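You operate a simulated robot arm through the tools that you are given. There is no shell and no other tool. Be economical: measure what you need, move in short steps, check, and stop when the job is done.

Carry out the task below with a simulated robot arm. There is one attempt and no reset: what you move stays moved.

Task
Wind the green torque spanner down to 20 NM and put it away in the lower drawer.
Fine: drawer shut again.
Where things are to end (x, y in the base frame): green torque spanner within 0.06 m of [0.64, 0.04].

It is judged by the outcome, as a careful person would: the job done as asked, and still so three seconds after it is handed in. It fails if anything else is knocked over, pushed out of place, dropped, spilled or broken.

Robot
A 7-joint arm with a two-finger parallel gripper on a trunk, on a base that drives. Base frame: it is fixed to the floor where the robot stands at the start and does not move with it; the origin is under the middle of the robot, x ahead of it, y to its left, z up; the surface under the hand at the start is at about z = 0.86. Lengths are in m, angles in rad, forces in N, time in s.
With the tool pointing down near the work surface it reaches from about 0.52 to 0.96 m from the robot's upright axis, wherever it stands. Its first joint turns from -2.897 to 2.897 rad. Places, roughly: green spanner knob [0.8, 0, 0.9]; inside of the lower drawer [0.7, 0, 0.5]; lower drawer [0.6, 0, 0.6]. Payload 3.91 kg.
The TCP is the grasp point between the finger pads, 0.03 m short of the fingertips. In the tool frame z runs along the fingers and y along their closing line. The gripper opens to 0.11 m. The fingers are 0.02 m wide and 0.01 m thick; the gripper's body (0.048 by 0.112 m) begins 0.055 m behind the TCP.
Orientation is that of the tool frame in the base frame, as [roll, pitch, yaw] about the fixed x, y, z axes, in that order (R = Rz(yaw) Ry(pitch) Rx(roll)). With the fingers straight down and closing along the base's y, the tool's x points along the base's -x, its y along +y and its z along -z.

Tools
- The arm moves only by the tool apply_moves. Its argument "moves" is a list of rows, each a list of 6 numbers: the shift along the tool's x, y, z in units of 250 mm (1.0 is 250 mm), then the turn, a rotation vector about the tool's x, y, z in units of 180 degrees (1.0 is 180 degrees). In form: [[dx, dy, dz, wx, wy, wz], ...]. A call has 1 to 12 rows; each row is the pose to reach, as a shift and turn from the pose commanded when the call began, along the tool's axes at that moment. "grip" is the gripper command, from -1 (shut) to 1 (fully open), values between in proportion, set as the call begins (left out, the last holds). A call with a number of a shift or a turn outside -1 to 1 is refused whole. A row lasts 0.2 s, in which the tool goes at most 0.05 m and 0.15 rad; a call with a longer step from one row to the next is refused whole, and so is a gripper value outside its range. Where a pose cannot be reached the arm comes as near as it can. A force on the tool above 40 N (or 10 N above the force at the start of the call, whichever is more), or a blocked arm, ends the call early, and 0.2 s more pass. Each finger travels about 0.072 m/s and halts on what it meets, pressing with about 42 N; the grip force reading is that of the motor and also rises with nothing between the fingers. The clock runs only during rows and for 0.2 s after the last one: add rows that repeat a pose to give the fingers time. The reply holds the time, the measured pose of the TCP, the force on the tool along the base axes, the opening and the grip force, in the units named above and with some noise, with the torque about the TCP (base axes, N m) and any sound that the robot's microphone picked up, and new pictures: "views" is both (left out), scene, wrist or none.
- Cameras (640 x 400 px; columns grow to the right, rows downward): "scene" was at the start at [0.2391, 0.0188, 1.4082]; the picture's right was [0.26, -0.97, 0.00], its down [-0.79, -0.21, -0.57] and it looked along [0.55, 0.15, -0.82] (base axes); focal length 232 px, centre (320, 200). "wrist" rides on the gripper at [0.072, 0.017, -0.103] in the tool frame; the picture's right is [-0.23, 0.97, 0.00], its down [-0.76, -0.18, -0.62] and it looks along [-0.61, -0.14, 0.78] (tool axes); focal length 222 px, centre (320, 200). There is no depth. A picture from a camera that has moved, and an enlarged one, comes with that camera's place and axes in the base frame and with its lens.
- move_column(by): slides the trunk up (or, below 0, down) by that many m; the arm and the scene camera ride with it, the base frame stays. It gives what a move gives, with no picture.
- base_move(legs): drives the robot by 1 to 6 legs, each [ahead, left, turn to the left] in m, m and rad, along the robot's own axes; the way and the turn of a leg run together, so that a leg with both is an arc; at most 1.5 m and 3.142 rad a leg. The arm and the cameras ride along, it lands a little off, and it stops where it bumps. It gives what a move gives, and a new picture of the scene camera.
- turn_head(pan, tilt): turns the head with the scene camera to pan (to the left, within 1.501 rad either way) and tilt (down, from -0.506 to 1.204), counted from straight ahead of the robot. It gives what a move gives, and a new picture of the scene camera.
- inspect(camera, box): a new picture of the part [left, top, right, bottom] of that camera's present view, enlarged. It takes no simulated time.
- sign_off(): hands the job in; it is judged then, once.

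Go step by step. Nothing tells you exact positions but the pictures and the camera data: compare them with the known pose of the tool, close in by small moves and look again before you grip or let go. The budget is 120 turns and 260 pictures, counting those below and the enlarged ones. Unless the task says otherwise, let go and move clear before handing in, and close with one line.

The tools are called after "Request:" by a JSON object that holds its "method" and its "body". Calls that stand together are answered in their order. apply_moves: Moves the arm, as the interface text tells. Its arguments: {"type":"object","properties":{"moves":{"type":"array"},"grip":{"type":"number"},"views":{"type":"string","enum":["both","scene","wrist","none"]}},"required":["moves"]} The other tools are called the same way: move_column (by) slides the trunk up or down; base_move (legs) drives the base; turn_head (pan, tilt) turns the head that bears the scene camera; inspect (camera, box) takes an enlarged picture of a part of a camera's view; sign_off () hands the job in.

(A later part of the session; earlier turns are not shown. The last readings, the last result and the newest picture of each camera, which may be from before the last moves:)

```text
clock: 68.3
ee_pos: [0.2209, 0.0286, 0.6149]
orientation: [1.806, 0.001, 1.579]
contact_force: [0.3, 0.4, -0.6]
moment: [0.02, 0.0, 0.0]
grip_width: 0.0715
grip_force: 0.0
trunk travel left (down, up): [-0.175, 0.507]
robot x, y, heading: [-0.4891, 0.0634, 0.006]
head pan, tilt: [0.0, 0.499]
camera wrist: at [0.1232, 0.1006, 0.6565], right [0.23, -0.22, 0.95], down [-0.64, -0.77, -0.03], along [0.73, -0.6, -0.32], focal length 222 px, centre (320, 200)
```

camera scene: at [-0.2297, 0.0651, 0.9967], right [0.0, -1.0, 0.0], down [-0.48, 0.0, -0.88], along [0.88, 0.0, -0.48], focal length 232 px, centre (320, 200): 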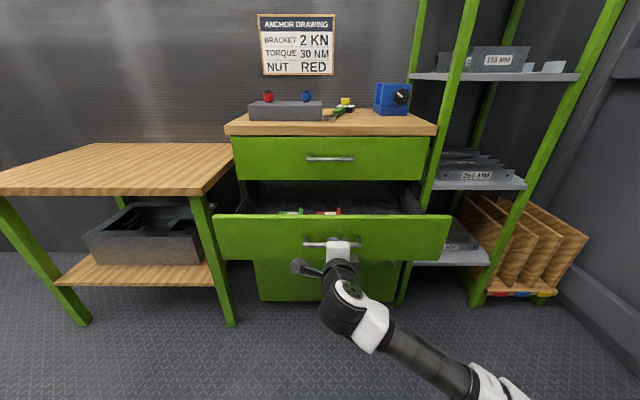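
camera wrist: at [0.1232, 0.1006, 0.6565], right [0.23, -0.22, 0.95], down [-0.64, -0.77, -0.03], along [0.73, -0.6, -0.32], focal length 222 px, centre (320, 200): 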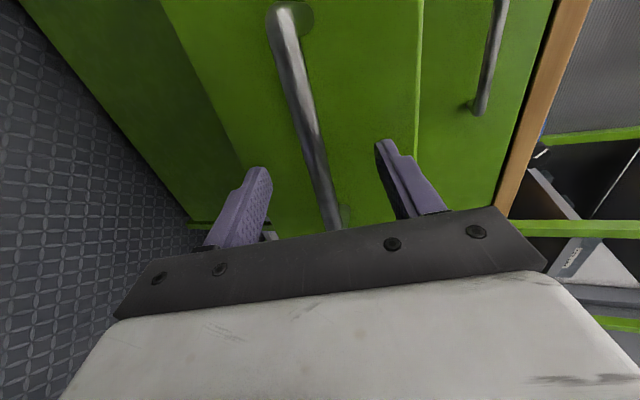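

Fingers are clear of the bar. Strafing left.

Request:
{"method": "base_move", "body": {"legs": [[0, 0.13, 0]]}}

Request:
{"method": "move_column", "body": {"by": 0.3}}

Request:
{"method": "turn_head", "body": {"pan": 0.0, "tilt": 0.8}}

```text
clock: 69.9
ee_pos: [0.22, 0.1594, 0.6157]
orientation: [1.806, 0.001, 1.579]
contact_force: [-0.5, 0.1, 0.3]
moment: [0.0, -0.01, 0.01]
grip_width: 0.0716
grip_force: 0.1
trunk travel left (down, up): [-0.175, 0.507]
robot x, y, heading: [-0.4883, 0.19, 0.008]
head pan, tilt: [0.0, 0.499]
camera scene: at [-0.2305, 0.1932, 0.9968], right [0.01, -1.0, 0.0], down [-0.48, 0.0, -0.88], along [0.88, 0.01, -0.48], focal length 232 px, centre (320, 200)
```

scene: 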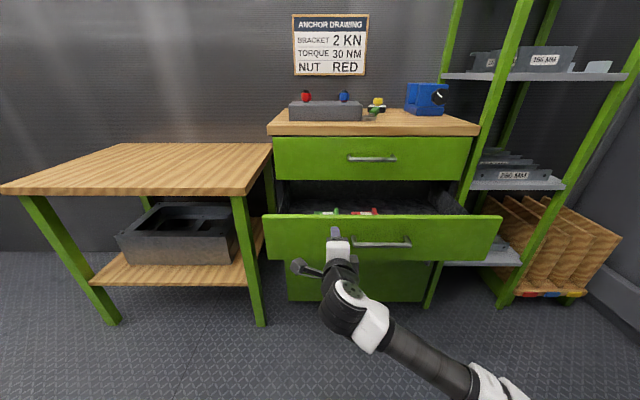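

```text
clock: 72.9
ee_pos: [0.2192, 0.1585, 0.9155]
orientation: [1.806, 0.002, 1.581]
contact_force: [0.3, 0.2, -0.6]
moment: [-0.02, -0.01, -0.03]
grip_width: 0.0716
grip_force: 0.1
trunk travel left (down, up): [-0.475, 0.207]
robot x, y, heading: [-0.4912, 0.1927, 0.008]
head pan, tilt: [0.0, 0.499]
```

```text
clock: 73.7
ee_pos: [0.2188, 0.159, 0.9172]
orientation: [1.806, 0.001, 1.58]
contact_force: [-0.2, -0.4, 0.6]
moment: [0.0, -0.02, -0.02]
grip_width: 0.0713
grip_force: 0.0
trunk travel left (down, up): [-0.475, 0.207]
robot x, y, heading: [-0.4946, 0.1886, 0.004]
head pan, tilt: [0.0, 0.799]
camera scene: at [-0.2408, 0.1932, 1.2709], right [0.01, -1.0, 0.0], down [-0.72, 0.0, -0.7], along [0.7, 0.0, -0.72], focal length 232 px, centre (320, 200)
```

scene: 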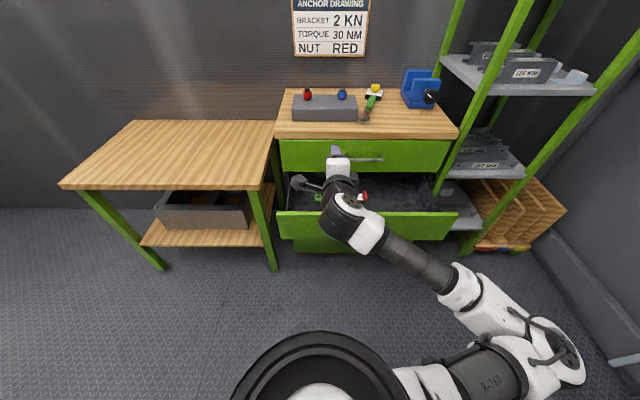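

Clear of the handle. I'll raise the trunk, turn the hand to point down again, and look into the drawer.

Request:
{"method": "move_column", "body": {"by": 0.15}}

Request:
{"method": "apply_moves", "body": {"moves": [[0, 0, 0, 0.0425, 0, 0], [0, 0, 0, 0.085, 0, 0], [0, 0, 0, 0.1275, 0, 0], [0, 0, 0, 0.17, 0, 0], [0, 0, 0, 0.2125, 0, 0], [0, 0, 0, 0.255, 0, 0], [0, 0, 0, 0.2975, 0, 0], [0, 0, 0, 0.34, 0, 0], [0, 0, 0, 0.3825, 0, 0], [0, 0, 0, 0.425, 0, 0], [0, 0, 0, 0.425, 0, 0]]}}

Request:
{"method": "inspect", "body": {"camera": "scene", "box": [260, 100, 480, 260]}}

```text
clock: 75.5
ee_pos: [0.2195, 0.159, 1.0671]
orientation: [1.807, 0.002, 1.581]
contact_force: [-0.5, 0.1, -0.1]
moment: [0.0, 0.03, -0.02]
grip_width: 0.0715
grip_force: 0.0
trunk travel left (down, up): [-0.625, 0.057]
robot x, y, heading: [-0.4915, 0.1908, 0.01]
head pan, tilt: [0.0, 0.799]
```

```text
clock: 77.9
ee_pos: [0.2195, 0.1587, 1.0679]
orientation: [-3.139, 0.001, 1.58]
contact_force: [-0.1, -0.2, -0.6]
moment: [0.0, 0.03, 0.01]
grip_width: 0.0713
grip_force: 0.1
trunk travel left (down, up): [-0.625, 0.057]
robot x, y, heading: [-0.4922, 0.1906, 0.009]
head pan, tilt: [0.0, 0.799]
camera scene: at [-0.2409, 0.1931, 1.4208], right [0.01, -1.0, 0.0], down [-0.72, 0.0, -0.7], along [0.7, 0.0, -0.72], focal length 232 px, centre (320, 200)
camera wrist: at [0.2355, 0.2316, 1.1699], right [0.98, -0.22, 0.0], down [-0.17, -0.76, 0.62], along [-0.14, -0.61, -0.78], focal length 222 px, centre (320, 200)
```

scene: 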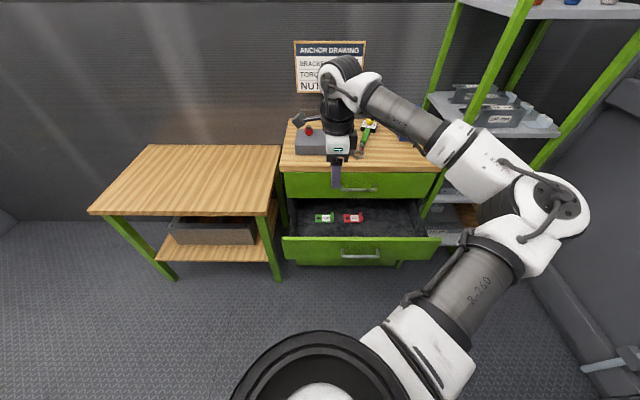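
wrist: 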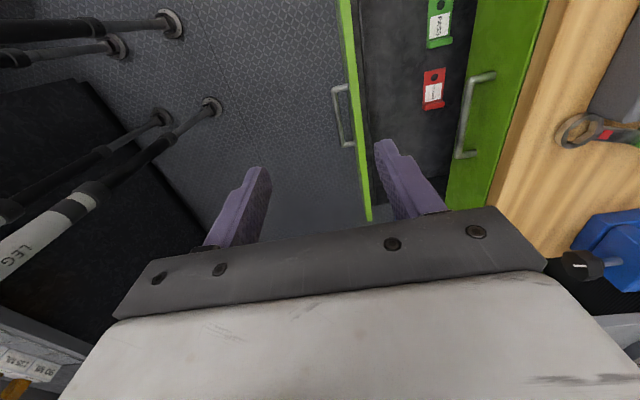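

```text
2.50 times, centred on (370, 180) of scene
camera zoom: at [-0.2409, 0.1931, 1.4208], right [0.01, -1.0, 0.0], down [-0.72, 0.0, -0.7], along [0.7, 0.0, -0.72], focal length 581 px, centre (195, 250)
```

zoom: 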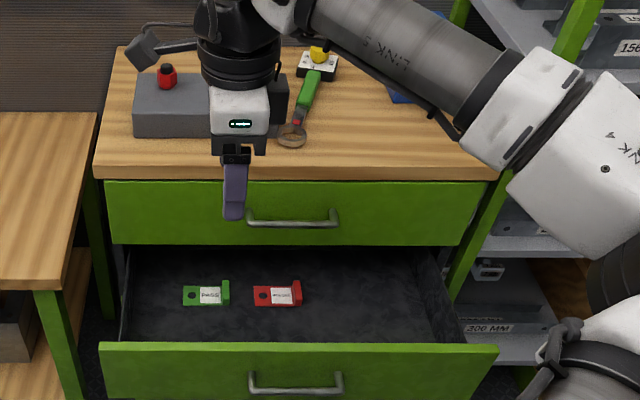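

The drawer holds two tags, PASS (green) and a red one, near the back. I want it open further, so I'll hook closed fingers inside the drawer front and pull. First, move over the drawer.

Request:
{"method": "apply_moves", "body": {"moves": [[-0.1, 0.09, 0, 0, 0, 0], [-0.2, 0.18, 0, 0, 0, 0], [-0.3, 0.26, 0, 0, 0, 0], [-0.41, 0.35, 0, 0, 0, 0], [-0.516, 0.44, 0, 0, 0, 0], [-0.516, 0.44, 0, 0, 0, 0]], "grip": -1, "views": "none"}}

Request:
{"method": "move_column", "body": {"by": -0.28}}

Request:
{"method": "inspect", "body": {"camera": "wrist", "box": [0, 0, 640, 400]}}

Request:
{"method": "inspect", "body": {"camera": "scene", "box": [200, 80, 520, 280]}}

```text
clock: 79.3
ee_pos: [0.3322, 0.0296, 1.0664]
orientation: [3.141, 0.003, 1.581]
contact_force: [0.1, 0.1, -0.8]
moment: [-0.04, 0.01, 0.03]
grip_width: 0.0
grip_force: 38.1
trunk travel left (down, up): [-0.625, 0.057]
robot x, y, heading: [-0.492, 0.1892, 0.009]
head pan, tilt: [0.0, 0.799]
```

```text
clock: 82.1
ee_pos: [0.3331, 0.0295, 0.7863]
orientation: [3.142, 0.003, 1.582]
contact_force: [0.2, 0.1, 0.3]
moment: [0.0, 0.04, -0.01]
grip_width: 0.0
grip_force: 37.8
trunk travel left (down, up): [-0.345, 0.337]
robot x, y, heading: [-0.4941, 0.1901, 0.008]
head pan, tilt: [0.0, 0.799]
```

```text
1.00 times, centred on (320, 200) of wrist (not enlarged: the box is as wide or as high as the picture)
camera zoom: at [0.3491, 0.1022, 0.8888], right [0.98, -0.22, 0.0], down [-0.17, -0.76, 0.62], along [-0.14, -0.61, -0.78], focal length 222 px, centre (320, 200)
```

zoom: 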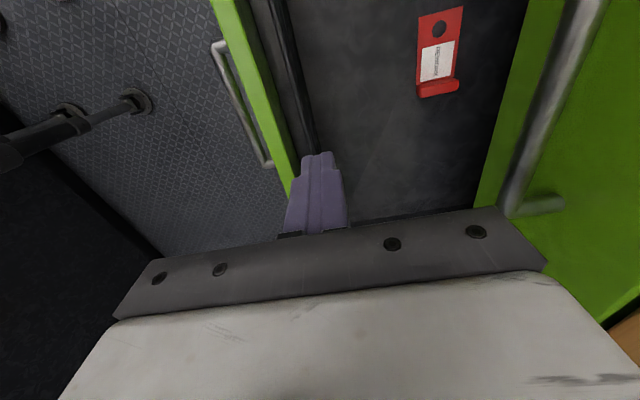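

```text
2.00 times, centred on (360, 180) of scene
camera zoom: at [-0.2409, 0.1932, 1.1409], right [0.01, -1.0, 0.0], down [-0.72, 0.0, -0.7], along [0.7, 0.0, -0.72], focal length 464 px, centre (240, 240)
```

zoom: 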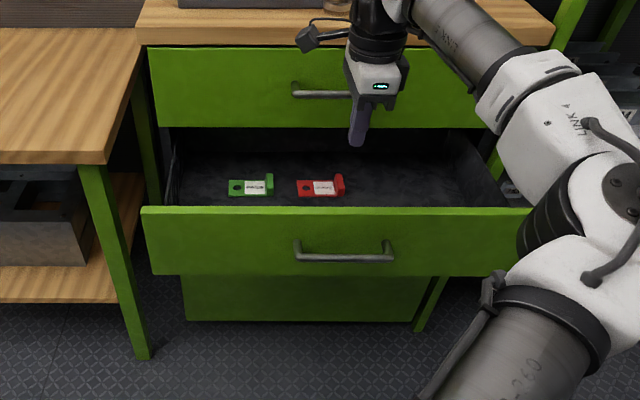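

The red tag is at about (0.49, 0.035), with the drawer floor near z 0.535. I'll dip the closed fingers just inside the drawer front and pull toward me.

Request:
{"method": "apply_moves", "body": {"moves": [[0, 0, 0.12, 0, 0, 0], [0, 0, 0.24, 0, 0, 0], [0, 0, 0.345, 0, 0, 0], [0, -0.06, 0.345, 0, 0, 0], [0, -0.12, 0.345, 0, 0, 0], [0, -0.17, 0.345, 0, 0, 0], [0, -0.22, 0.345, 0, 0, 0], [0, -0.27, 0.345, 0, 0, 0], [0, -0.32, 0.345, 0, 0, 0], [0, -0.36, 0.345, 0, 0, 0], [0, -0.39, 0.345, 0, 0, 0], [0, -0.39, 0.345, 0, 0, 0]]}}

```text
clock: 84.1
ee_pos: [0.2599, 0.0292, 0.6993]
orientation: [3.119, 0.003, 1.576]
contact_force: [10.9, -1.0, -7.6]
moment: [-0.08, -0.37, -0.1]
grip_width: 0.0
grip_force: 37.7
trunk travel left (down, up): [-0.345, 0.337]
robot x, y, heading: [-0.4872, 0.1904, 0.011]
head pan, tilt: [0.0, 0.799]
stopped in row 10: the force on the tool passed its limit at 53 N (the readings are from after the stop); the commanded pose is now the measured one
camera scene: at [-0.2393, 0.1931, 1.1403], right [0.01, -1.0, 0.0], down [-0.72, -0.01, -0.7], along [0.7, 0.01, -0.72], focal length 232 px, centre (320, 200)
camera wrist: at [0.2748, 0.1024, 0.8021], right [0.97, -0.22, 0.02], down [-0.19, -0.76, 0.62], along [-0.12, -0.61, -0.78], focal length 222 px, centre (320, 200)
```

scene: 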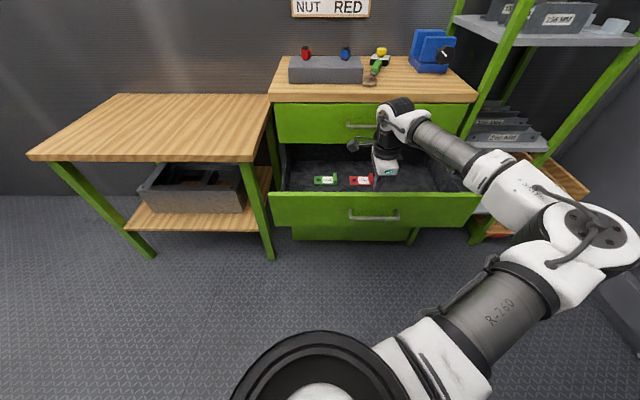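
wrist: 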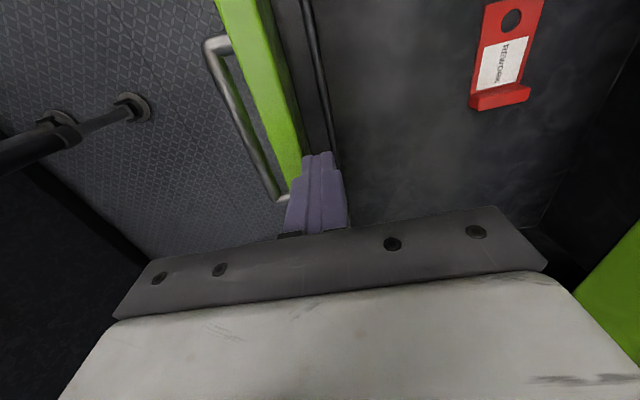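

The drawer reached its stop, open about 0.247 m, so the target point is now near x≈0.39 (I'll aim for 0.38 to clear the upper handle). I'll lift out, raise the trunk and drive to the spanner.

Request:
{"method": "apply_moves", "body": {"moves": [[0, 0.08, 0, 0, 0, 0], [0, 0.1, -0.15, 0, 0, 0], [0, 0.1, -0.3, 0, 0, 0], [0, 0.1, -0.4, 0, 0, 0]], "views": "none"}}

Request:
{"method": "move_column", "body": {"by": 0.28}}

Request:
{"method": "base_move", "body": {"legs": [[0, -0.17, 0], [0.25, 0, 0]]}}

```text
clock: 85.1
ee_pos: [0.2803, 0.029, 0.8021]
orientation: [3.122, 0.001, 1.575]
contact_force: [-0.7, 0.4, 0.6]
moment: [-0.02, -0.01, 0.03]
grip_width: 0.0
grip_force: 37.7
trunk travel left (down, up): [-0.345, 0.337]
robot x, y, heading: [-0.4947, 0.1895, 0.008]
head pan, tilt: [0.0, 0.799]
```

```text
clock: 88.0
ee_pos: [0.2799, 0.029, 1.0808]
orientation: [3.123, 0.001, 1.577]
contact_force: [-0.3, 1.1, 0.4]
moment: [0.06, 0.01, 0.01]
grip_width: 0.0
grip_force: 38.0
trunk travel left (down, up): [-0.625, 0.057]
robot x, y, heading: [-0.4892, 0.1923, 0.008]
head pan, tilt: [0.0, 0.799]
```

```text
clock: 91.4
ee_pos: [0.5412, -0.1369, 1.0808]
orientation: [3.123, 0.001, 1.576]
contact_force: [0.3, 0.3, -0.1]
moment: [0.02, 0.02, -0.03]
grip_width: 0.0001
grip_force: 38.2
trunk travel left (down, up): [-0.625, 0.057]
robot x, y, heading: [-0.2323, 0.0249, 0.007]
head pan, tilt: [0.0, 0.799]
camera scene: at [0.0211, 0.0276, 1.4206], right [0.01, -1.0, 0.0], down [-0.72, -0.01, -0.7], along [0.7, 0.01, -0.72], focal length 232 px, centre (320, 200)
```

scene: 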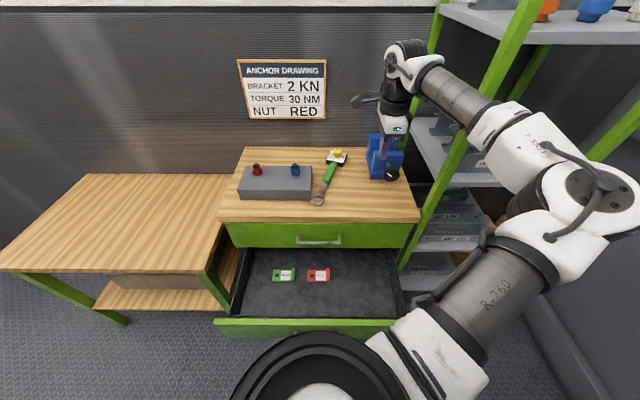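

Everything is in place and the drawer is still open. I'll move above the green handle, turned square to it, with the fingers half open.

Request:
{"method": "apply_moves", "body": {"moves": [[0.059, 0.066, 0.0, 0, 0, -0.0443], [0.118, 0.132, 0.0, 0, 0, -0.0887], [0.177, 0.199, 0.03, 0, 0, -0.133], [0.236, 0.265, 0.06, 0, 0, -0.177], [0.296, 0.331, 0.1, 0, 0, -0.2217], [0.355, 0.397, 0.14, 0, 0, -0.266], [0.414, 0.464, 0.18, 0, 0, -0.31], [0.473, 0.53, 0.22, 0, 0, -0.355], [0.532, 0.596, 0.24, 0, 0, -0.399], [0.532, 0.596, 0.24, 0, 0, -0.399]], "grip": 0.1}}

Request:
{"method": "inspect", "body": {"camera": "scene", "box": [260, 90, 400, 215]}}

```text
clock: 93.6
ee_pos: [0.6915, -0.0038, 1.0295]
orientation: [3.138, 0.018, 2.831]
contact_force: [1.1, 0.0, -1.0]
moment: [-0.01, 0.01, -0.03]
grip_width: 0.0606
grip_force: 0.1
trunk travel left (down, up): [-0.625, 0.057]
robot x, y, heading: [-0.2313, 0.0249, 0.007]
head pan, tilt: [0.0, 0.799]
camera scene: at [0.0202, 0.0273, 1.4208], right [0.01, -1.0, 0.0], down [-0.72, -0.01, -0.7], along [0.7, 0.01, -0.72], focal length 232 px, centre (320, 200)
camera wrist: at [0.626, 0.0349, 1.1294], right [0.51, 0.86, 0.01], down [0.66, -0.4, 0.64], along [0.55, -0.32, -0.77], focal length 222 px, centre (320, 200)
```

scene: 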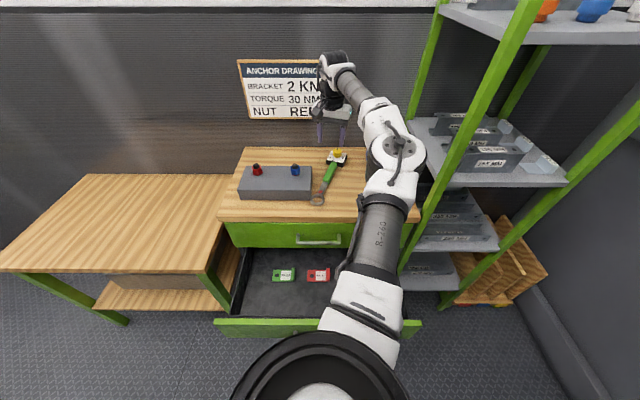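
wrist: 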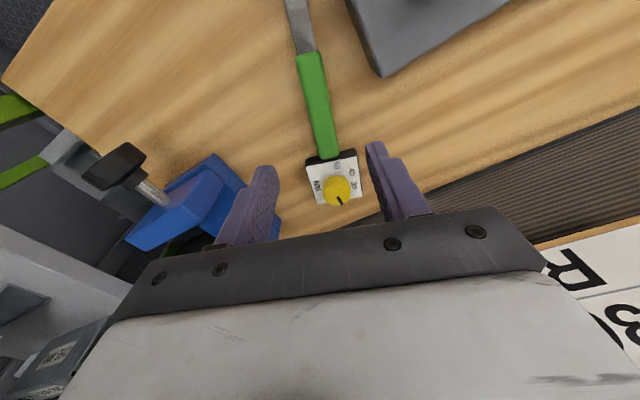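

```text
3.20 times, centred on (330, 152) of scene
camera zoom: at [0.0202, 0.0273, 1.4208], right [0.01, -1.0, 0.0], down [-0.72, -0.01, -0.7], along [0.7, 0.01, -0.72], focal length 743 px, centre (288, 352)
```

zoom: 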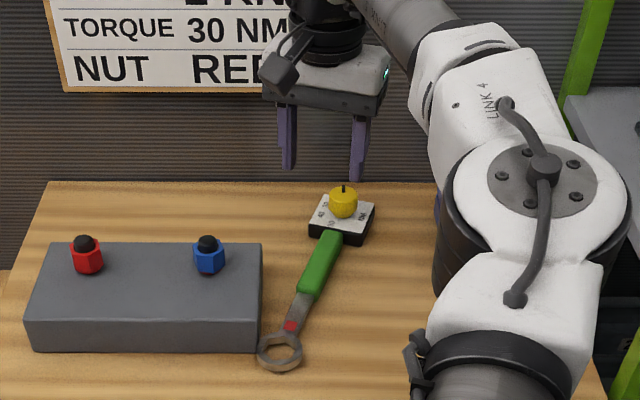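

The hand is over the handle centre. I'll descend to just above the bench with the fingers straddling the handle.

Request:
{"method": "apply_moves", "body": {"moves": [[0.002, 0, 0.12, 0, 0.0057, 0], [0.004, 0, 0.24, 0, 0.0057, 0], [0.007, 0, 0.36, 0, 0.0057, 0], [0.009, 0, 0.45, 0, 0.0057, 0], [0.01, 0, 0.5, 0, 0.0057, 0], [0.01, 0, 0.5, 0, 0.0057, 0]]}}

Request:
{"method": "inspect", "body": {"camera": "scene", "box": [280, 110, 380, 215]}}

```text
clock: 95.0
ee_pos: [0.6891, -0.0028, 0.8992]
orientation: [3.138, 0.002, 2.832]
contact_force: [0.0, -0.1, -0.2]
moment: [-0.03, -0.02, -0.01]
grip_width: 0.0605
grip_force: 0.0
trunk travel left (down, up): [-0.625, 0.057]
robot x, y, heading: [-0.2308, 0.0253, 0.01]
head pan, tilt: [0.0, 0.799]
camera scene: at [0.0203, 0.0276, 1.4208], right [0.01, -1.0, 0.0], down [-0.72, -0.01, -0.7], along [0.7, 0.01, -0.72], focal length 232 px, centre (320, 200)
camera wrist: at [0.6261, 0.0345, 1.0016], right [0.51, 0.86, 0.0], down [0.67, -0.4, 0.62], along [0.54, -0.32, -0.78], focal length 222 px, centre (320, 200)
```

scene: 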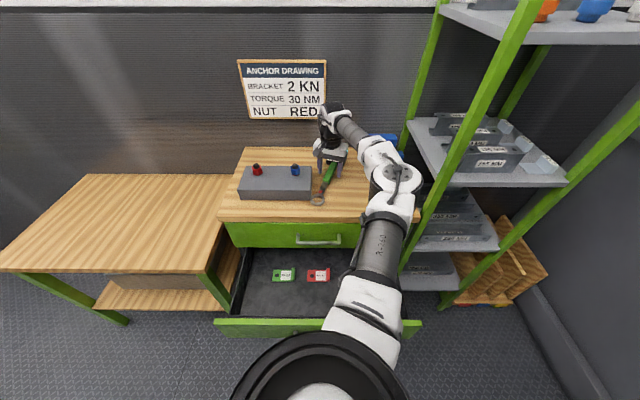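
wrist: 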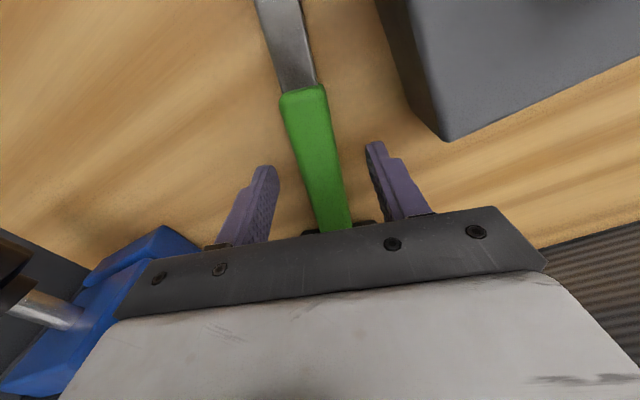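

```text
3.81 times, centred on (330, 162) of scene
camera zoom: at [0.0203, 0.0276, 1.4208], right [0.01, -1.0, 0.0], down [-0.72, -0.01, -0.7], along [0.7, 0.01, -0.72], focal length 885 px, centre (282, 343)
```

zoom: 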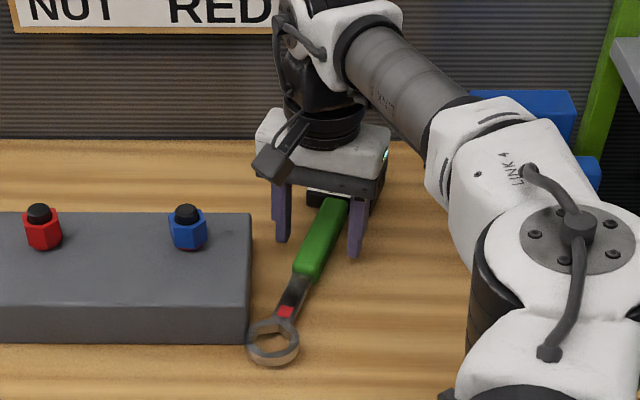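

Well centred. I'll lower 3 mm more and grip.

Request:
{"method": "apply_moves", "body": {"moves": [[0, 0, 0.012, 0, 0, 0], [0, 0, 0.012, 0, 0, 0]], "views": "none"}}

Request:
{"method": "apply_moves", "body": {"moves": [[0, 0, 0, 0, 0, 0], [0, 0, 0, 0, 0, 0], [0, 0, 0, 0, 0, 0], [0, 0, 0, 0, 0, 0]], "grip": -1, "views": "wrist"}}

```text
clock: 95.6
ee_pos: [0.6901, -0.0029, 0.8969]
orientation: [3.138, 0.002, 2.828]
contact_force: [-0.3, -0.8, 0.4]
moment: [-0.01, -0.01, -0.01]
grip_width: 0.0606
grip_force: 0.0
trunk travel left (down, up): [-0.625, 0.057]
robot x, y, heading: [-0.2291, 0.0264, 0.004]
head pan, tilt: [0.0, 0.799]
```

```text
clock: 96.6
ee_pos: [0.6904, -0.003, 0.896]
orientation: [3.137, 0.002, 2.829]
contact_force: [-1.7, -0.6, 0.4]
moment: [-0.17, 0.05, -0.06]
grip_width: 0.0256
grip_force: 42.1
trunk travel left (down, up): [-0.625, 0.057]
robot x, y, heading: [-0.2324, 0.0296, 0.004]
head pan, tilt: [0.0, 0.799]
camera wrist: at [0.6262, 0.0349, 0.9988], right [0.52, 0.86, 0.0], down [0.67, -0.4, 0.62], along [0.54, -0.32, -0.78], focal length 222 px, centre (320, 200)
```

wrist: 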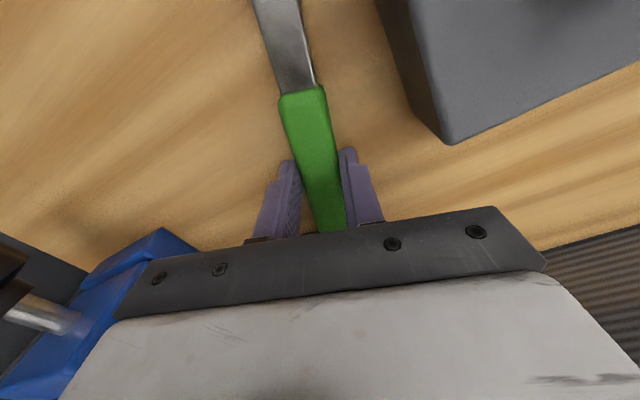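

Gripped at 25.6 mm width. I'll lift straight up 0.12 m and check how it hangs.

Request:
{"method": "apply_moves", "body": {"moves": [[0, 0, -0.05, 0, 0, 0], [0, 0, -0.15, 0, 0, 0], [0, 0, -0.25, 0, 0, 0], [0, 0, -0.35, 0, 0, 0], [0, 0, -0.45, 0, 0, 0], [0, 0, -0.55, 0, 0, 0], [0, 0, -0.55, 0, 0, 0]]}}

Request:
{"method": "inspect", "body": {"camera": "scene", "box": [250, 70, 400, 215]}}

```text
clock: 98.2
ee_pos: [0.6909, -0.0023, 1.0316]
orientation: [3.139, -0.001, 2.829]
contact_force: [0.4, 1.0, -4.7]
moment: [0.09, 0.28, -0.03]
grip_width: 0.0255
grip_force: 41.9
trunk travel left (down, up): [-0.625, 0.057]
robot x, y, heading: [-0.2296, 0.026, 0.01]
head pan, tilt: [0.0, 0.799]
camera scene: at [0.0212, 0.0275, 1.4206], right [0.01, -1.0, 0.0], down [-0.72, -0.01, -0.7], along [0.7, 0.01, -0.72], focal length 232 px, centre (320, 200)
camera wrist: at [0.627, 0.0355, 1.1346], right [0.52, 0.86, 0.0], down [0.67, -0.4, 0.62], along [0.54, -0.32, -0.78], focal length 222 px, centre (320, 200)
```

scene: 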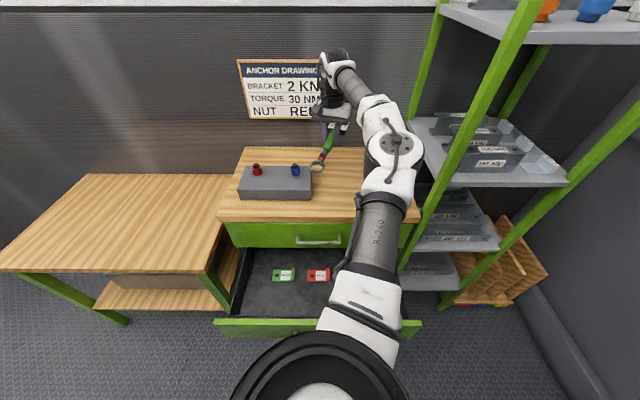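
wrist: 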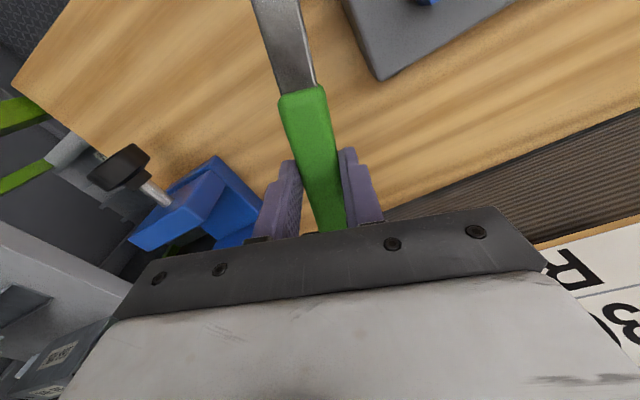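

```text
2.76 times, centred on (325, 142) of scene
camera zoom: at [0.0212, 0.0275, 1.4206], right [0.01, -1.0, 0.0], down [-0.72, -0.01, -0.7], along [0.7, 0.01, -0.72], focal length 641 px, centre (306, 359)
```

zoom: 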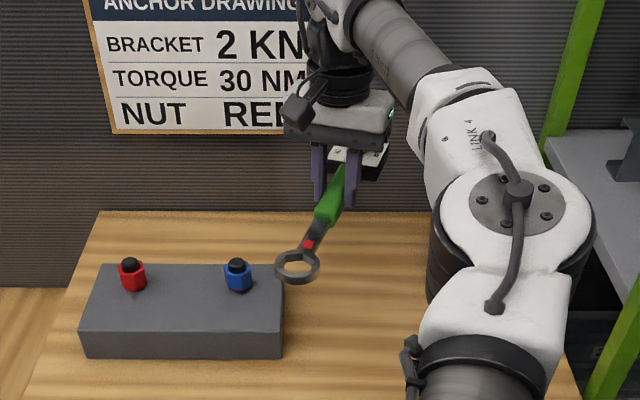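

It hangs level. I'll back the base off 0.2 m, then rotate the spanner so it lies along y above the drawer.

Request:
{"method": "base_move", "body": {"legs": [[-0.22, 0, 0]]}}

Request:
{"method": "apply_moves", "body": {"moves": [[0, 0, 0, 0, 0, 0.0444], [0, 0, 0, 0, 0, 0.0889], [0, 0, 0, 0, 0, 0.1333], [0, 0, 0, 0, 0, 0.1778], [0, 0, 0, 0, 0, 0.2222], [0, 0, 0, 0, 0, 0.2667], [0, 0, 0, 0, 0, 0.311], [0, 0, 0, 0, 0, 0.3556], [0, 0, 0, 0, 0, 0.4004], [0, 0, 0, 0, 0, 0.4004]]}}

```text
clock: 99.9
ee_pos: [0.4646, -0.0102, 1.0327]
orientation: [3.14, 0.002, 2.823]
contact_force: [-0.3, -0.1, -5.1]
moment: [0.08, 0.19, -0.01]
grip_width: 0.0256
grip_force: 42.2
trunk travel left (down, up): [-0.625, 0.057]
robot x, y, heading: [-0.4573, 0.0208, 0.0]
head pan, tilt: [0.0, 0.799]
camera scene: at [-0.2048, 0.0248, 1.4209], right [0.0, -1.0, 0.0], down [-0.72, 0.0, -0.7], along [0.7, 0.0, -0.72], focal length 232 px, centre (320, 200)
```

scene: 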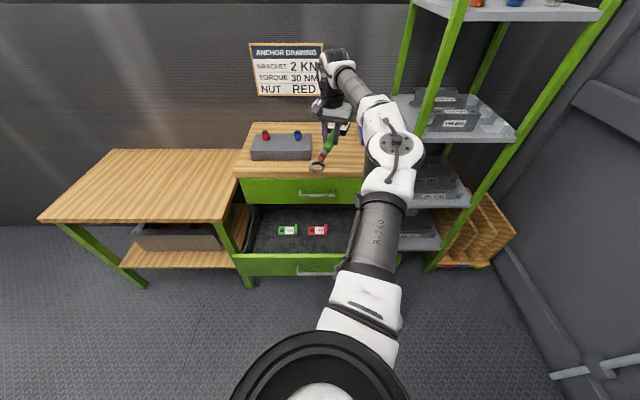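

```text
clock: 102.1
ee_pos: [0.4652, -0.0111, 1.0326]
orientation: [3.14, -0.005, 1.562]
contact_force: [0.7, 0.1, -4.7]
moment: [0.28, 0.01, -0.03]
grip_width: 0.0256
grip_force: 41.8
trunk travel left (down, up): [-0.625, 0.057]
robot x, y, heading: [-0.4506, 0.0233, 0.002]
head pan, tilt: [0.0, 0.799]
camera scene: at [-0.204, 0.0248, 1.4207], right [0.0, -1.0, 0.0], down [-0.72, 0.0, -0.7], along [0.7, 0.0, -0.72], focal length 232 px, centre (320, 200)
camera wrist: at [0.483, 0.0617, 1.1345], right [0.97, -0.24, 0.0], down [-0.19, -0.76, 0.62], along [-0.14, -0.6, -0.78], focal length 222 px, centre (320, 200)
```

scene: 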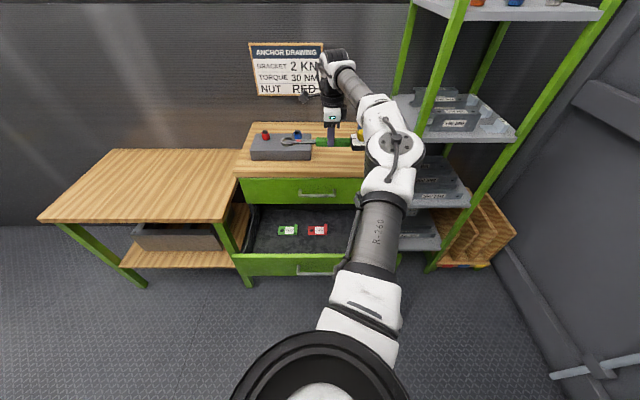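
wrist: 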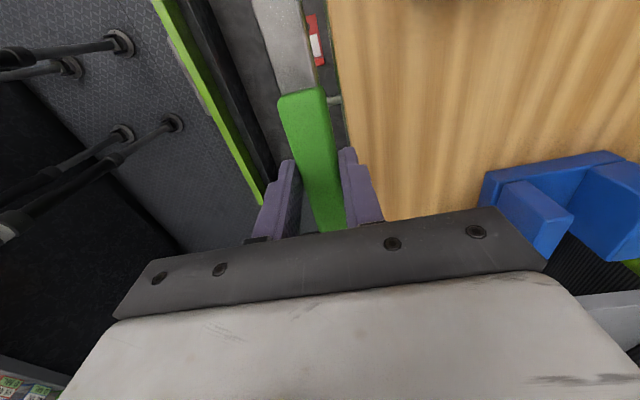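

I'll shift to (0.372, 0.03) above the drawer, then lower the trunk in stages.

Request:
{"method": "apply_moves", "body": {"moves": [[0.055, -0.124, 0, 0, 0, 0], [0.11, -0.248, 0, 0, 0, 0], [0.164, -0.372, 0, 0, 0, 0], [0.164, -0.372, 0, 0, 0, 0]], "views": "none"}}

Request:
{"method": "inspect", "body": {"camera": "wrist", "box": [0, 0, 640, 400]}}

Request:
{"method": "inspect", "body": {"camera": "scene", "box": [220, 80, 420, 290]}}

```text
clock: 103.1
ee_pos: [0.3708, 0.0304, 1.0343]
orientation: [3.14, -0.006, 1.565]
contact_force: [0.1, 0.8, -5.1]
moment: [0.29, 0.02, 0.01]
grip_width: 0.0254
grip_force: 42.1
trunk travel left (down, up): [-0.625, 0.057]
robot x, y, heading: [-0.4517, 0.0229, 0.002]
head pan, tilt: [0.0, 0.799]
```

```text
1.00 times, centred on (320, 200) of wrist (not enlarged: the box is as wide or as high as the picture)
camera zoom: at [0.3883, 0.1022, 1.1374], right [0.97, -0.23, 0.0], down [-0.18, -0.76, 0.62], along [-0.14, -0.6, -0.78], focal length 222 px, centre (320, 200)
```

zoom: 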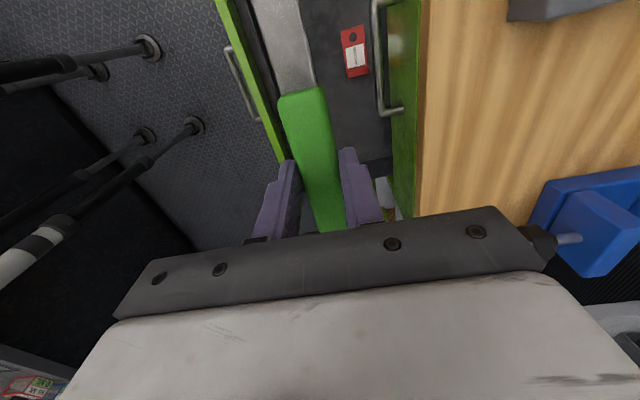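

```text
1.90 times, centred on (320, 185) of scene
camera zoom: at [-0.2038, 0.0248, 1.4206], right [0.0, -1.0, 0.0], down [-0.72, 0.0, -0.7], along [0.7, 0.0, -0.72], focal length 442 px, centre (320, 229)
```

zoom: 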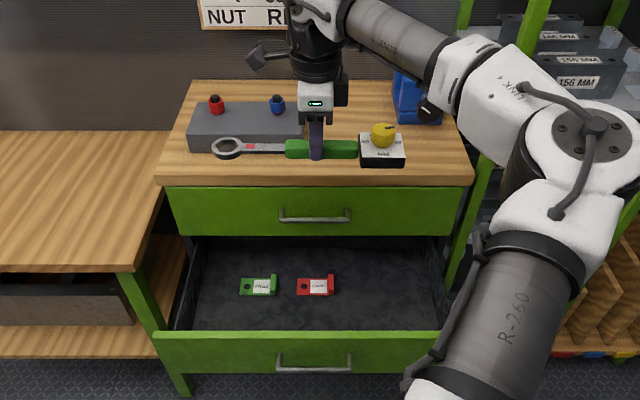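

The spanner lies square above the drawer, clear of both tags. I'll lower the trunk 0.24 m and check clearance to the bench edge.

Request:
{"method": "move_column", "body": {"by": -0.24}}

Request:
{"method": "turn_head", "body": {"pan": 0.0, "tilt": 0.7}}

Request:
{"method": "inspect", "body": {"camera": "wrist", "box": [0, 0, 640, 400]}}

Request:
{"method": "inspect", "body": {"camera": "scene", "box": [220, 80, 420, 260]}}

```text
clock: 105.6
ee_pos: [0.3716, 0.0303, 0.7948]
orientation: [3.139, -0.003, 1.563]
contact_force: [0.0, 0.9, -5.4]
moment: [0.23, -0.02, 0.01]
grip_width: 0.0256
grip_force: 42.3
trunk travel left (down, up): [-0.385, 0.297]
robot x, y, heading: [-0.4556, 0.0235, -0.001]
head pan, tilt: [0.0, 0.799]
```

```text
clock: 106.2
ee_pos: [0.3703, 0.0293, 0.7942]
orientation: [3.141, -0.004, 1.563]
contact_force: [-0.3, 0.0, -5.1]
moment: [0.27, 0.0, 0.02]
grip_width: 0.0255
grip_force: 42.2
trunk travel left (down, up): [-0.385, 0.297]
robot x, y, heading: [-0.4567, 0.0251, -0.002]
head pan, tilt: [0.0, 0.7]
camera scene: at [-0.1999, 0.0249, 1.1889], right [0.0, -1.0, 0.0], down [-0.64, 0.0, -0.76], along [0.76, 0.0, -0.64], focal length 232 px, centre (320, 200)
```

scene: 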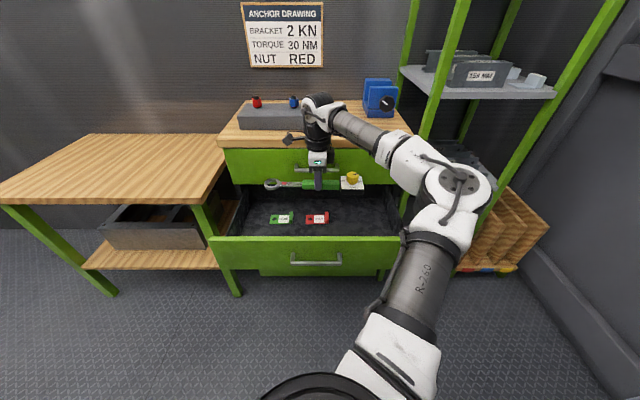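

```text
1.00 times, centred on (320, 200) of wrist (not enlarged: the box is as wide or as high as the picture)
camera zoom: at [0.3882, 0.1022, 0.8976], right [0.97, -0.23, 0.0], down [-0.18, -0.76, 0.62], along [-0.14, -0.6, -0.78], focal length 222 px, centre (320, 200)
```

zoom: 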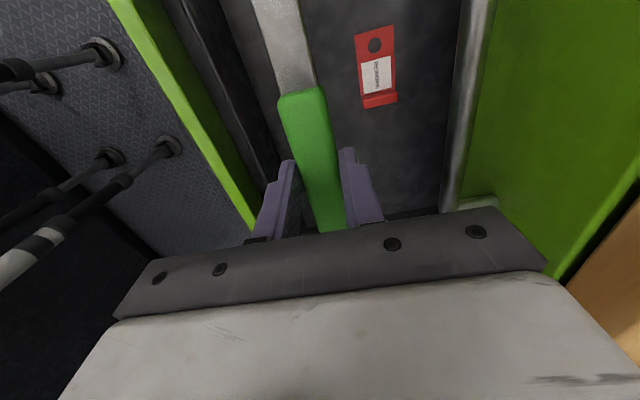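

```text
2.22 times, centred on (320, 170) of scene
camera zoom: at [-0.1999, 0.0249, 1.1889], right [0.0, -1.0, 0.0], down [-0.64, 0.0, -0.76], along [0.76, 0.0, -0.64], focal length 516 px, centre (320, 267)
```

zoom: 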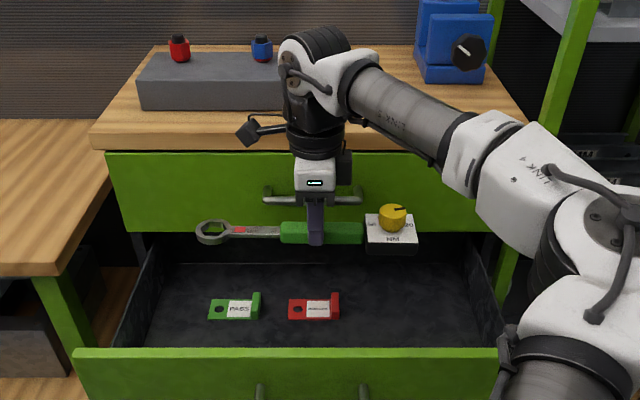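

Clearances look fine: hand edge at x≈0.43 against the handle at 0.448. I'll lower another 0.16 m.

Request:
{"method": "move_column", "body": {"by": -0.16}}

Request:
{"method": "inspect", "body": {"camera": "wrist", "box": [0, 0, 640, 400]}}

Request:
{"method": "inspect", "body": {"camera": "scene", "box": [200, 80, 440, 280]}}

```text
clock: 108.1
ee_pos: [0.3708, 0.0311, 0.6349]
orientation: [3.14, -0.002, 1.564]
contact_force: [-1.3, 0.6, -5.1]
moment: [0.23, -0.01, 0.0]
grip_width: 0.0256
grip_force: 42.0
trunk travel left (down, up): [-0.225, 0.457]
robot x, y, heading: [-0.4557, 0.0219, -0.002]
head pan, tilt: [0.0, 0.7]
```

```text
1.00 times, centred on (320, 200) of wrist (not enlarged: the box is as wide or as high as the picture)
camera zoom: at [0.3881, 0.1022, 0.7377], right [0.97, -0.23, 0.0], down [-0.18, -0.76, 0.62], along [-0.14, -0.6, -0.78], focal length 222 px, centre (320, 200)
```

zoom: 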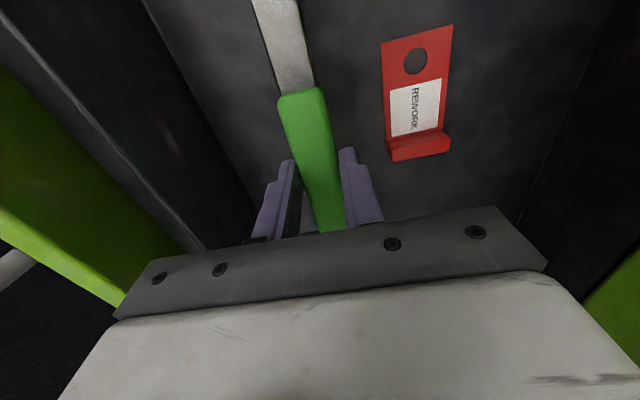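

```text
2.00 times, centred on (320, 180) of scene
camera zoom: at [-0.2, 0.0249, 1.029], right [0.0, -1.0, 0.0], down [-0.64, 0.0, -0.76], along [0.76, 0.0, -0.64], focal length 464 px, centre (320, 240)
```

zoom: 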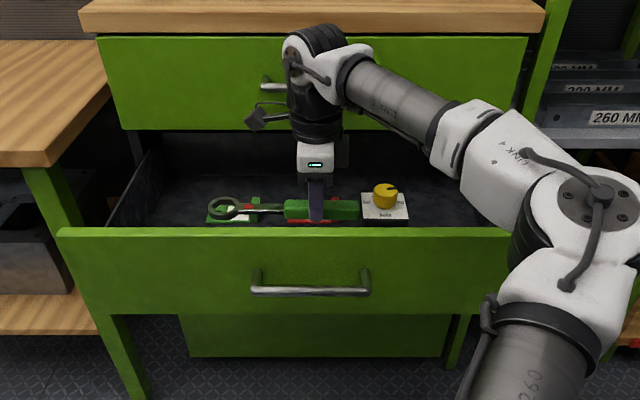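

Lined up well, with the tags clear by 3 cm. I'll lower slowly with the arm.

Request:
{"method": "apply_moves", "body": {"moves": [[0, 0, 0.04, 0, 0, 0], [0, 0, 0.08, 0, 0, 0], [0, 0, 0.12, 0, 0, 0], [0, 0, 0.16, 0, 0, 0], [0, 0, 0.19, 0, 0, 0], [0, 0, 0.19, 0, 0, 0]], "views": "wrist"}}

```text
clock: 109.5
ee_pos: [0.3698, 0.032, 0.5879]
orientation: [3.139, -0.004, 1.565]
contact_force: [-0.4, -0.8, -6.2]
moment: [0.28, -0.02, 0.01]
grip_width: 0.0255
grip_force: 41.6
trunk travel left (down, up): [-0.225, 0.457]
robot x, y, heading: [-0.4533, 0.0202, 0.003]
head pan, tilt: [0.0, 0.7]
camera wrist: at [0.3879, 0.103, 0.6903], right [0.97, -0.23, 0.0], down [-0.18, -0.76, 0.62], along [-0.14, -0.6, -0.78], focal length 222 px, centre (320, 200)
```

wrist: 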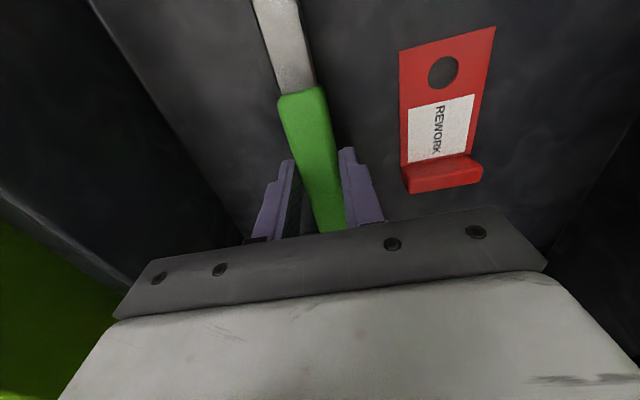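

Still free. I'll continue down in 3 mm steps until it touches.

Request:
{"method": "apply_moves", "body": {"moves": [[0, 0, 0.012, 0, 0, 0], [0, 0, 0.024, 0, 0, 0], [0, 0, 0.036, 0, 0, 0], [0, 0, 0.048, 0, 0, 0], [0, 0, 0.056, 0, 0, 0], [0, 0, 0.056, 0, 0, 0]], "views": "wrist"}}

Request:
{"method": "inspect", "body": {"camera": "scene", "box": [270, 140, 370, 200]}}

```text
clock: 110.9
ee_pos: [0.3717, 0.0297, 0.5752]
orientation: [3.138, -0.002, 1.566]
contact_force: [2.8, 2.8, 12.5]
moment: [-1.12, 0.22, 0.22]
grip_width: 0.0257
grip_force: 41.7
trunk travel left (down, up): [-0.225, 0.457]
robot x, y, heading: [-0.4549, 0.0247, -0.0]
head pan, tilt: [0.0, 0.7]
camera wrist: at [0.3887, 0.1026, 0.6782], right [0.97, -0.23, 0.0], down [-0.19, -0.76, 0.62], along [-0.14, -0.6, -0.79], focal length 222 px, centre (320, 200)
```

wrist: 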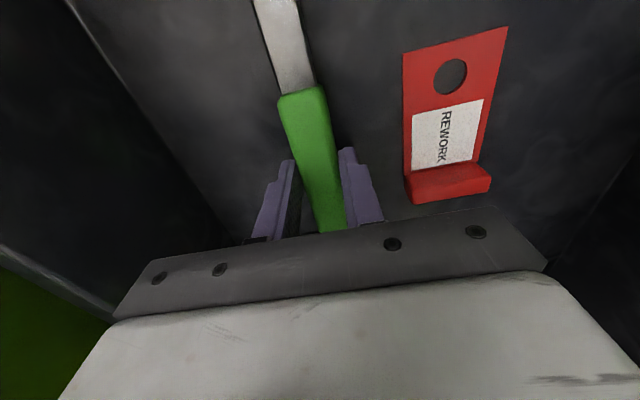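

```text
6.40 times, centred on (320, 170) of scene
camera zoom: at [-0.201, 0.0251, 1.0294], right [0.0, -1.0, 0.0], down [-0.64, 0.0, -0.77], along [0.77, 0.0, -0.64], focal length 1486 px, centre (320, 392)
```

zoom: 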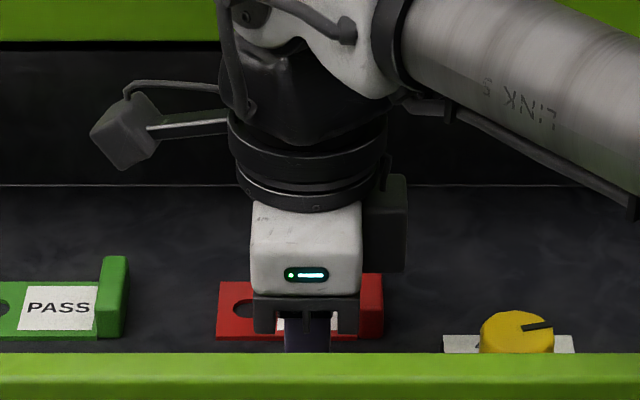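

It touches the floor (12 N). I'll open the fingers moderately and lift clear.

Request:
{"method": "apply_moves", "body": {"moves": [[0, 0, 0, 0, 0, 0], [0, 0, 0, 0, 0, 0], [0, 0, 0, 0, 0, 0]], "grip": 0.0, "views": "wrist"}}

Request:
{"method": "apply_moves", "body": {"moves": [[0, 0, -0.05, 0, 0, 0], [0, 0, -0.12, 0, 0, 0], [0, 0, -0.2, 0, 0, 0], [0, 0, -0.3, 0, 0, 0], [0, 0, -0.4, 0, 0, 0], [0, 0, -0.5, 0, 0, 0]], "views": "none"}}

Request:
{"method": "move_column", "body": {"by": 0.25}}

Request:
{"method": "inspect", "body": {"camera": "wrist", "box": [0, 0, 640, 400]}}

Request:
{"method": "inspect", "body": {"camera": "scene", "box": [200, 140, 440, 300]}}

```text
clock: 111.7
ee_pos: [0.3707, 0.0298, 0.572]
orientation: [3.139, -0.003, 1.563]
contact_force: [-0.1, 0.4, 1.2]
moment: [-0.01, 0.01, 0.03]
grip_width: 0.0548
grip_force: 0.1
trunk travel left (down, up): [-0.225, 0.457]
robot x, y, heading: [-0.4514, 0.0228, -0.001]
head pan, tilt: [0.0, 0.7]
camera wrist: at [0.3889, 0.1019, 0.6762], right [0.97, -0.23, 0.0], down [-0.18, -0.76, 0.62], along [-0.14, -0.6, -0.78], focal length 222 px, centre (320, 200)
```

wrist: 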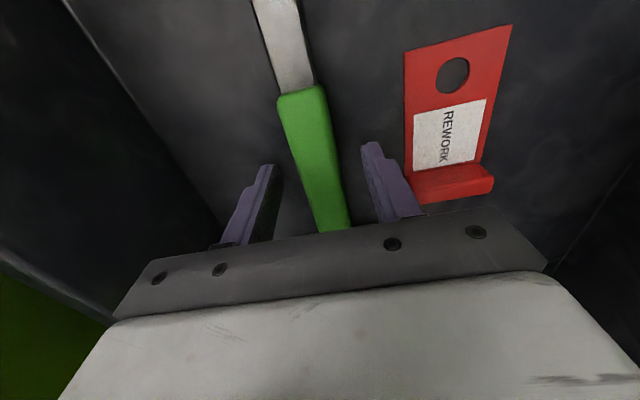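

```text
clock: 113.1
ee_pos: [0.3708, 0.029, 0.6977]
orientation: [3.14, -0.003, 1.565]
contact_force: [0.4, -0.2, 0.5]
moment: [-0.02, 0.0, -0.04]
grip_width: 0.0549
grip_force: 0.1
trunk travel left (down, up): [-0.225, 0.457]
robot x, y, heading: [-0.4553, 0.026, 0.0]
head pan, tilt: [0.0, 0.7]
```

```text
clock: 115.7
ee_pos: [0.3708, 0.0285, 0.948]
orientation: [3.14, -0.003, 1.562]
contact_force: [-0.3, -0.6, -0.2]
moment: [0.0, -0.03, 0.03]
grip_width: 0.0551
grip_force: 0.0
trunk travel left (down, up): [-0.475, 0.207]
robot x, y, heading: [-0.4564, 0.0225, 0.0]
head pan, tilt: [0.0, 0.7]
```

```text
1.00 times, centred on (320, 200) of wrist (not enlarged: the box is as wide or as high as the picture)
camera zoom: at [0.3879, 0.1012, 1.0506], right [0.97, -0.23, 0.0], down [-0.18, -0.76, 0.62], along [-0.14, -0.6, -0.78], focal length 222 px, centre (320, 200)
```

zoom: 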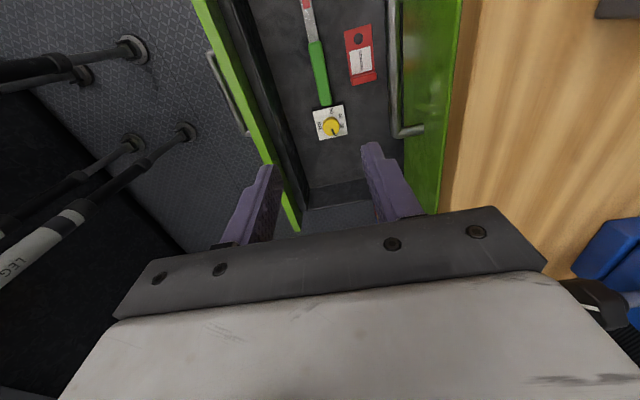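

```text
2.50 times, centred on (320, 220) of scene
camera zoom: at [-0.2002, 0.0249, 1.279], right [0.0, -1.0, 0.0], down [-0.64, 0.0, -0.76], along [0.76, 0.0, -0.64], focal length 581 px, centre (320, 150)
```

zoom: 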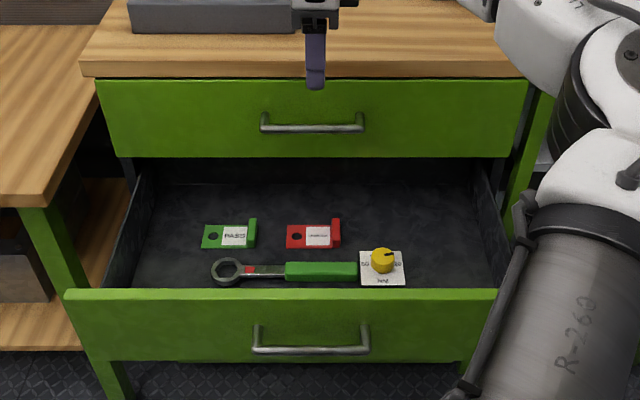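

The spanner lies neatly in the drawer with the tags untouched. I'll confirm the dial still reads 20.

Request:
{"method": "inspect", "body": {"camera": "wrist", "box": [295, 90, 365, 150]}}

Request:
{"method": "inspect", "body": {"camera": "scene", "box": [330, 230, 370, 260]}}

```text
6.67 times, centred on (330, 120) of wrist
camera zoom: at [0.3879, 0.1012, 1.0506], right [0.97, -0.23, 0.0], down [-0.18, -0.76, 0.62], along [-0.14, -0.6, -0.78], focal length 1481 px, centre (253, 733)
```

zoom: 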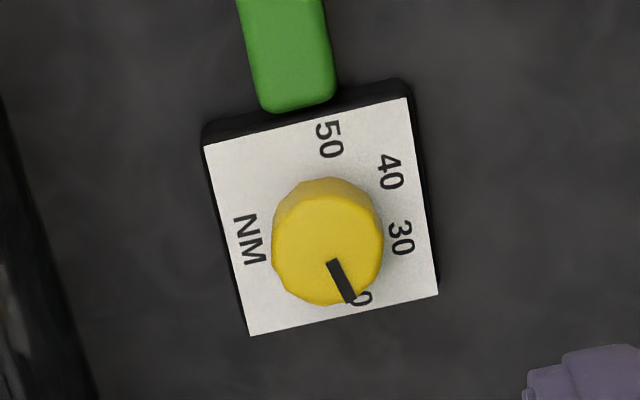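

```text
13.33 times, centred on (350, 245) of scene
camera zoom: at [-0.2002, 0.0249, 1.279], right [0.0, -1.0, 0.0], down [-0.64, 0.0, -0.76], along [0.76, 0.0, -0.64], focal length 3096 px, centre (-80, -400)
```

zoom: 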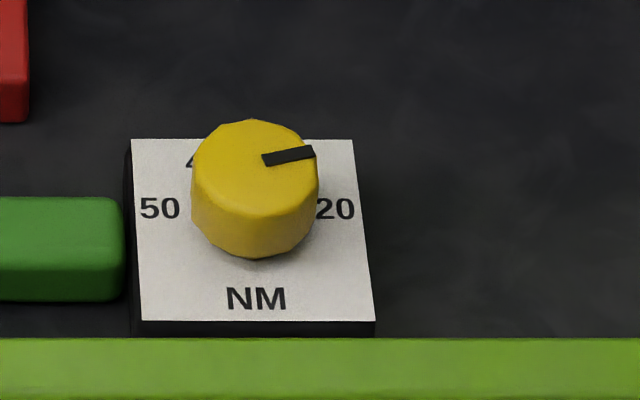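

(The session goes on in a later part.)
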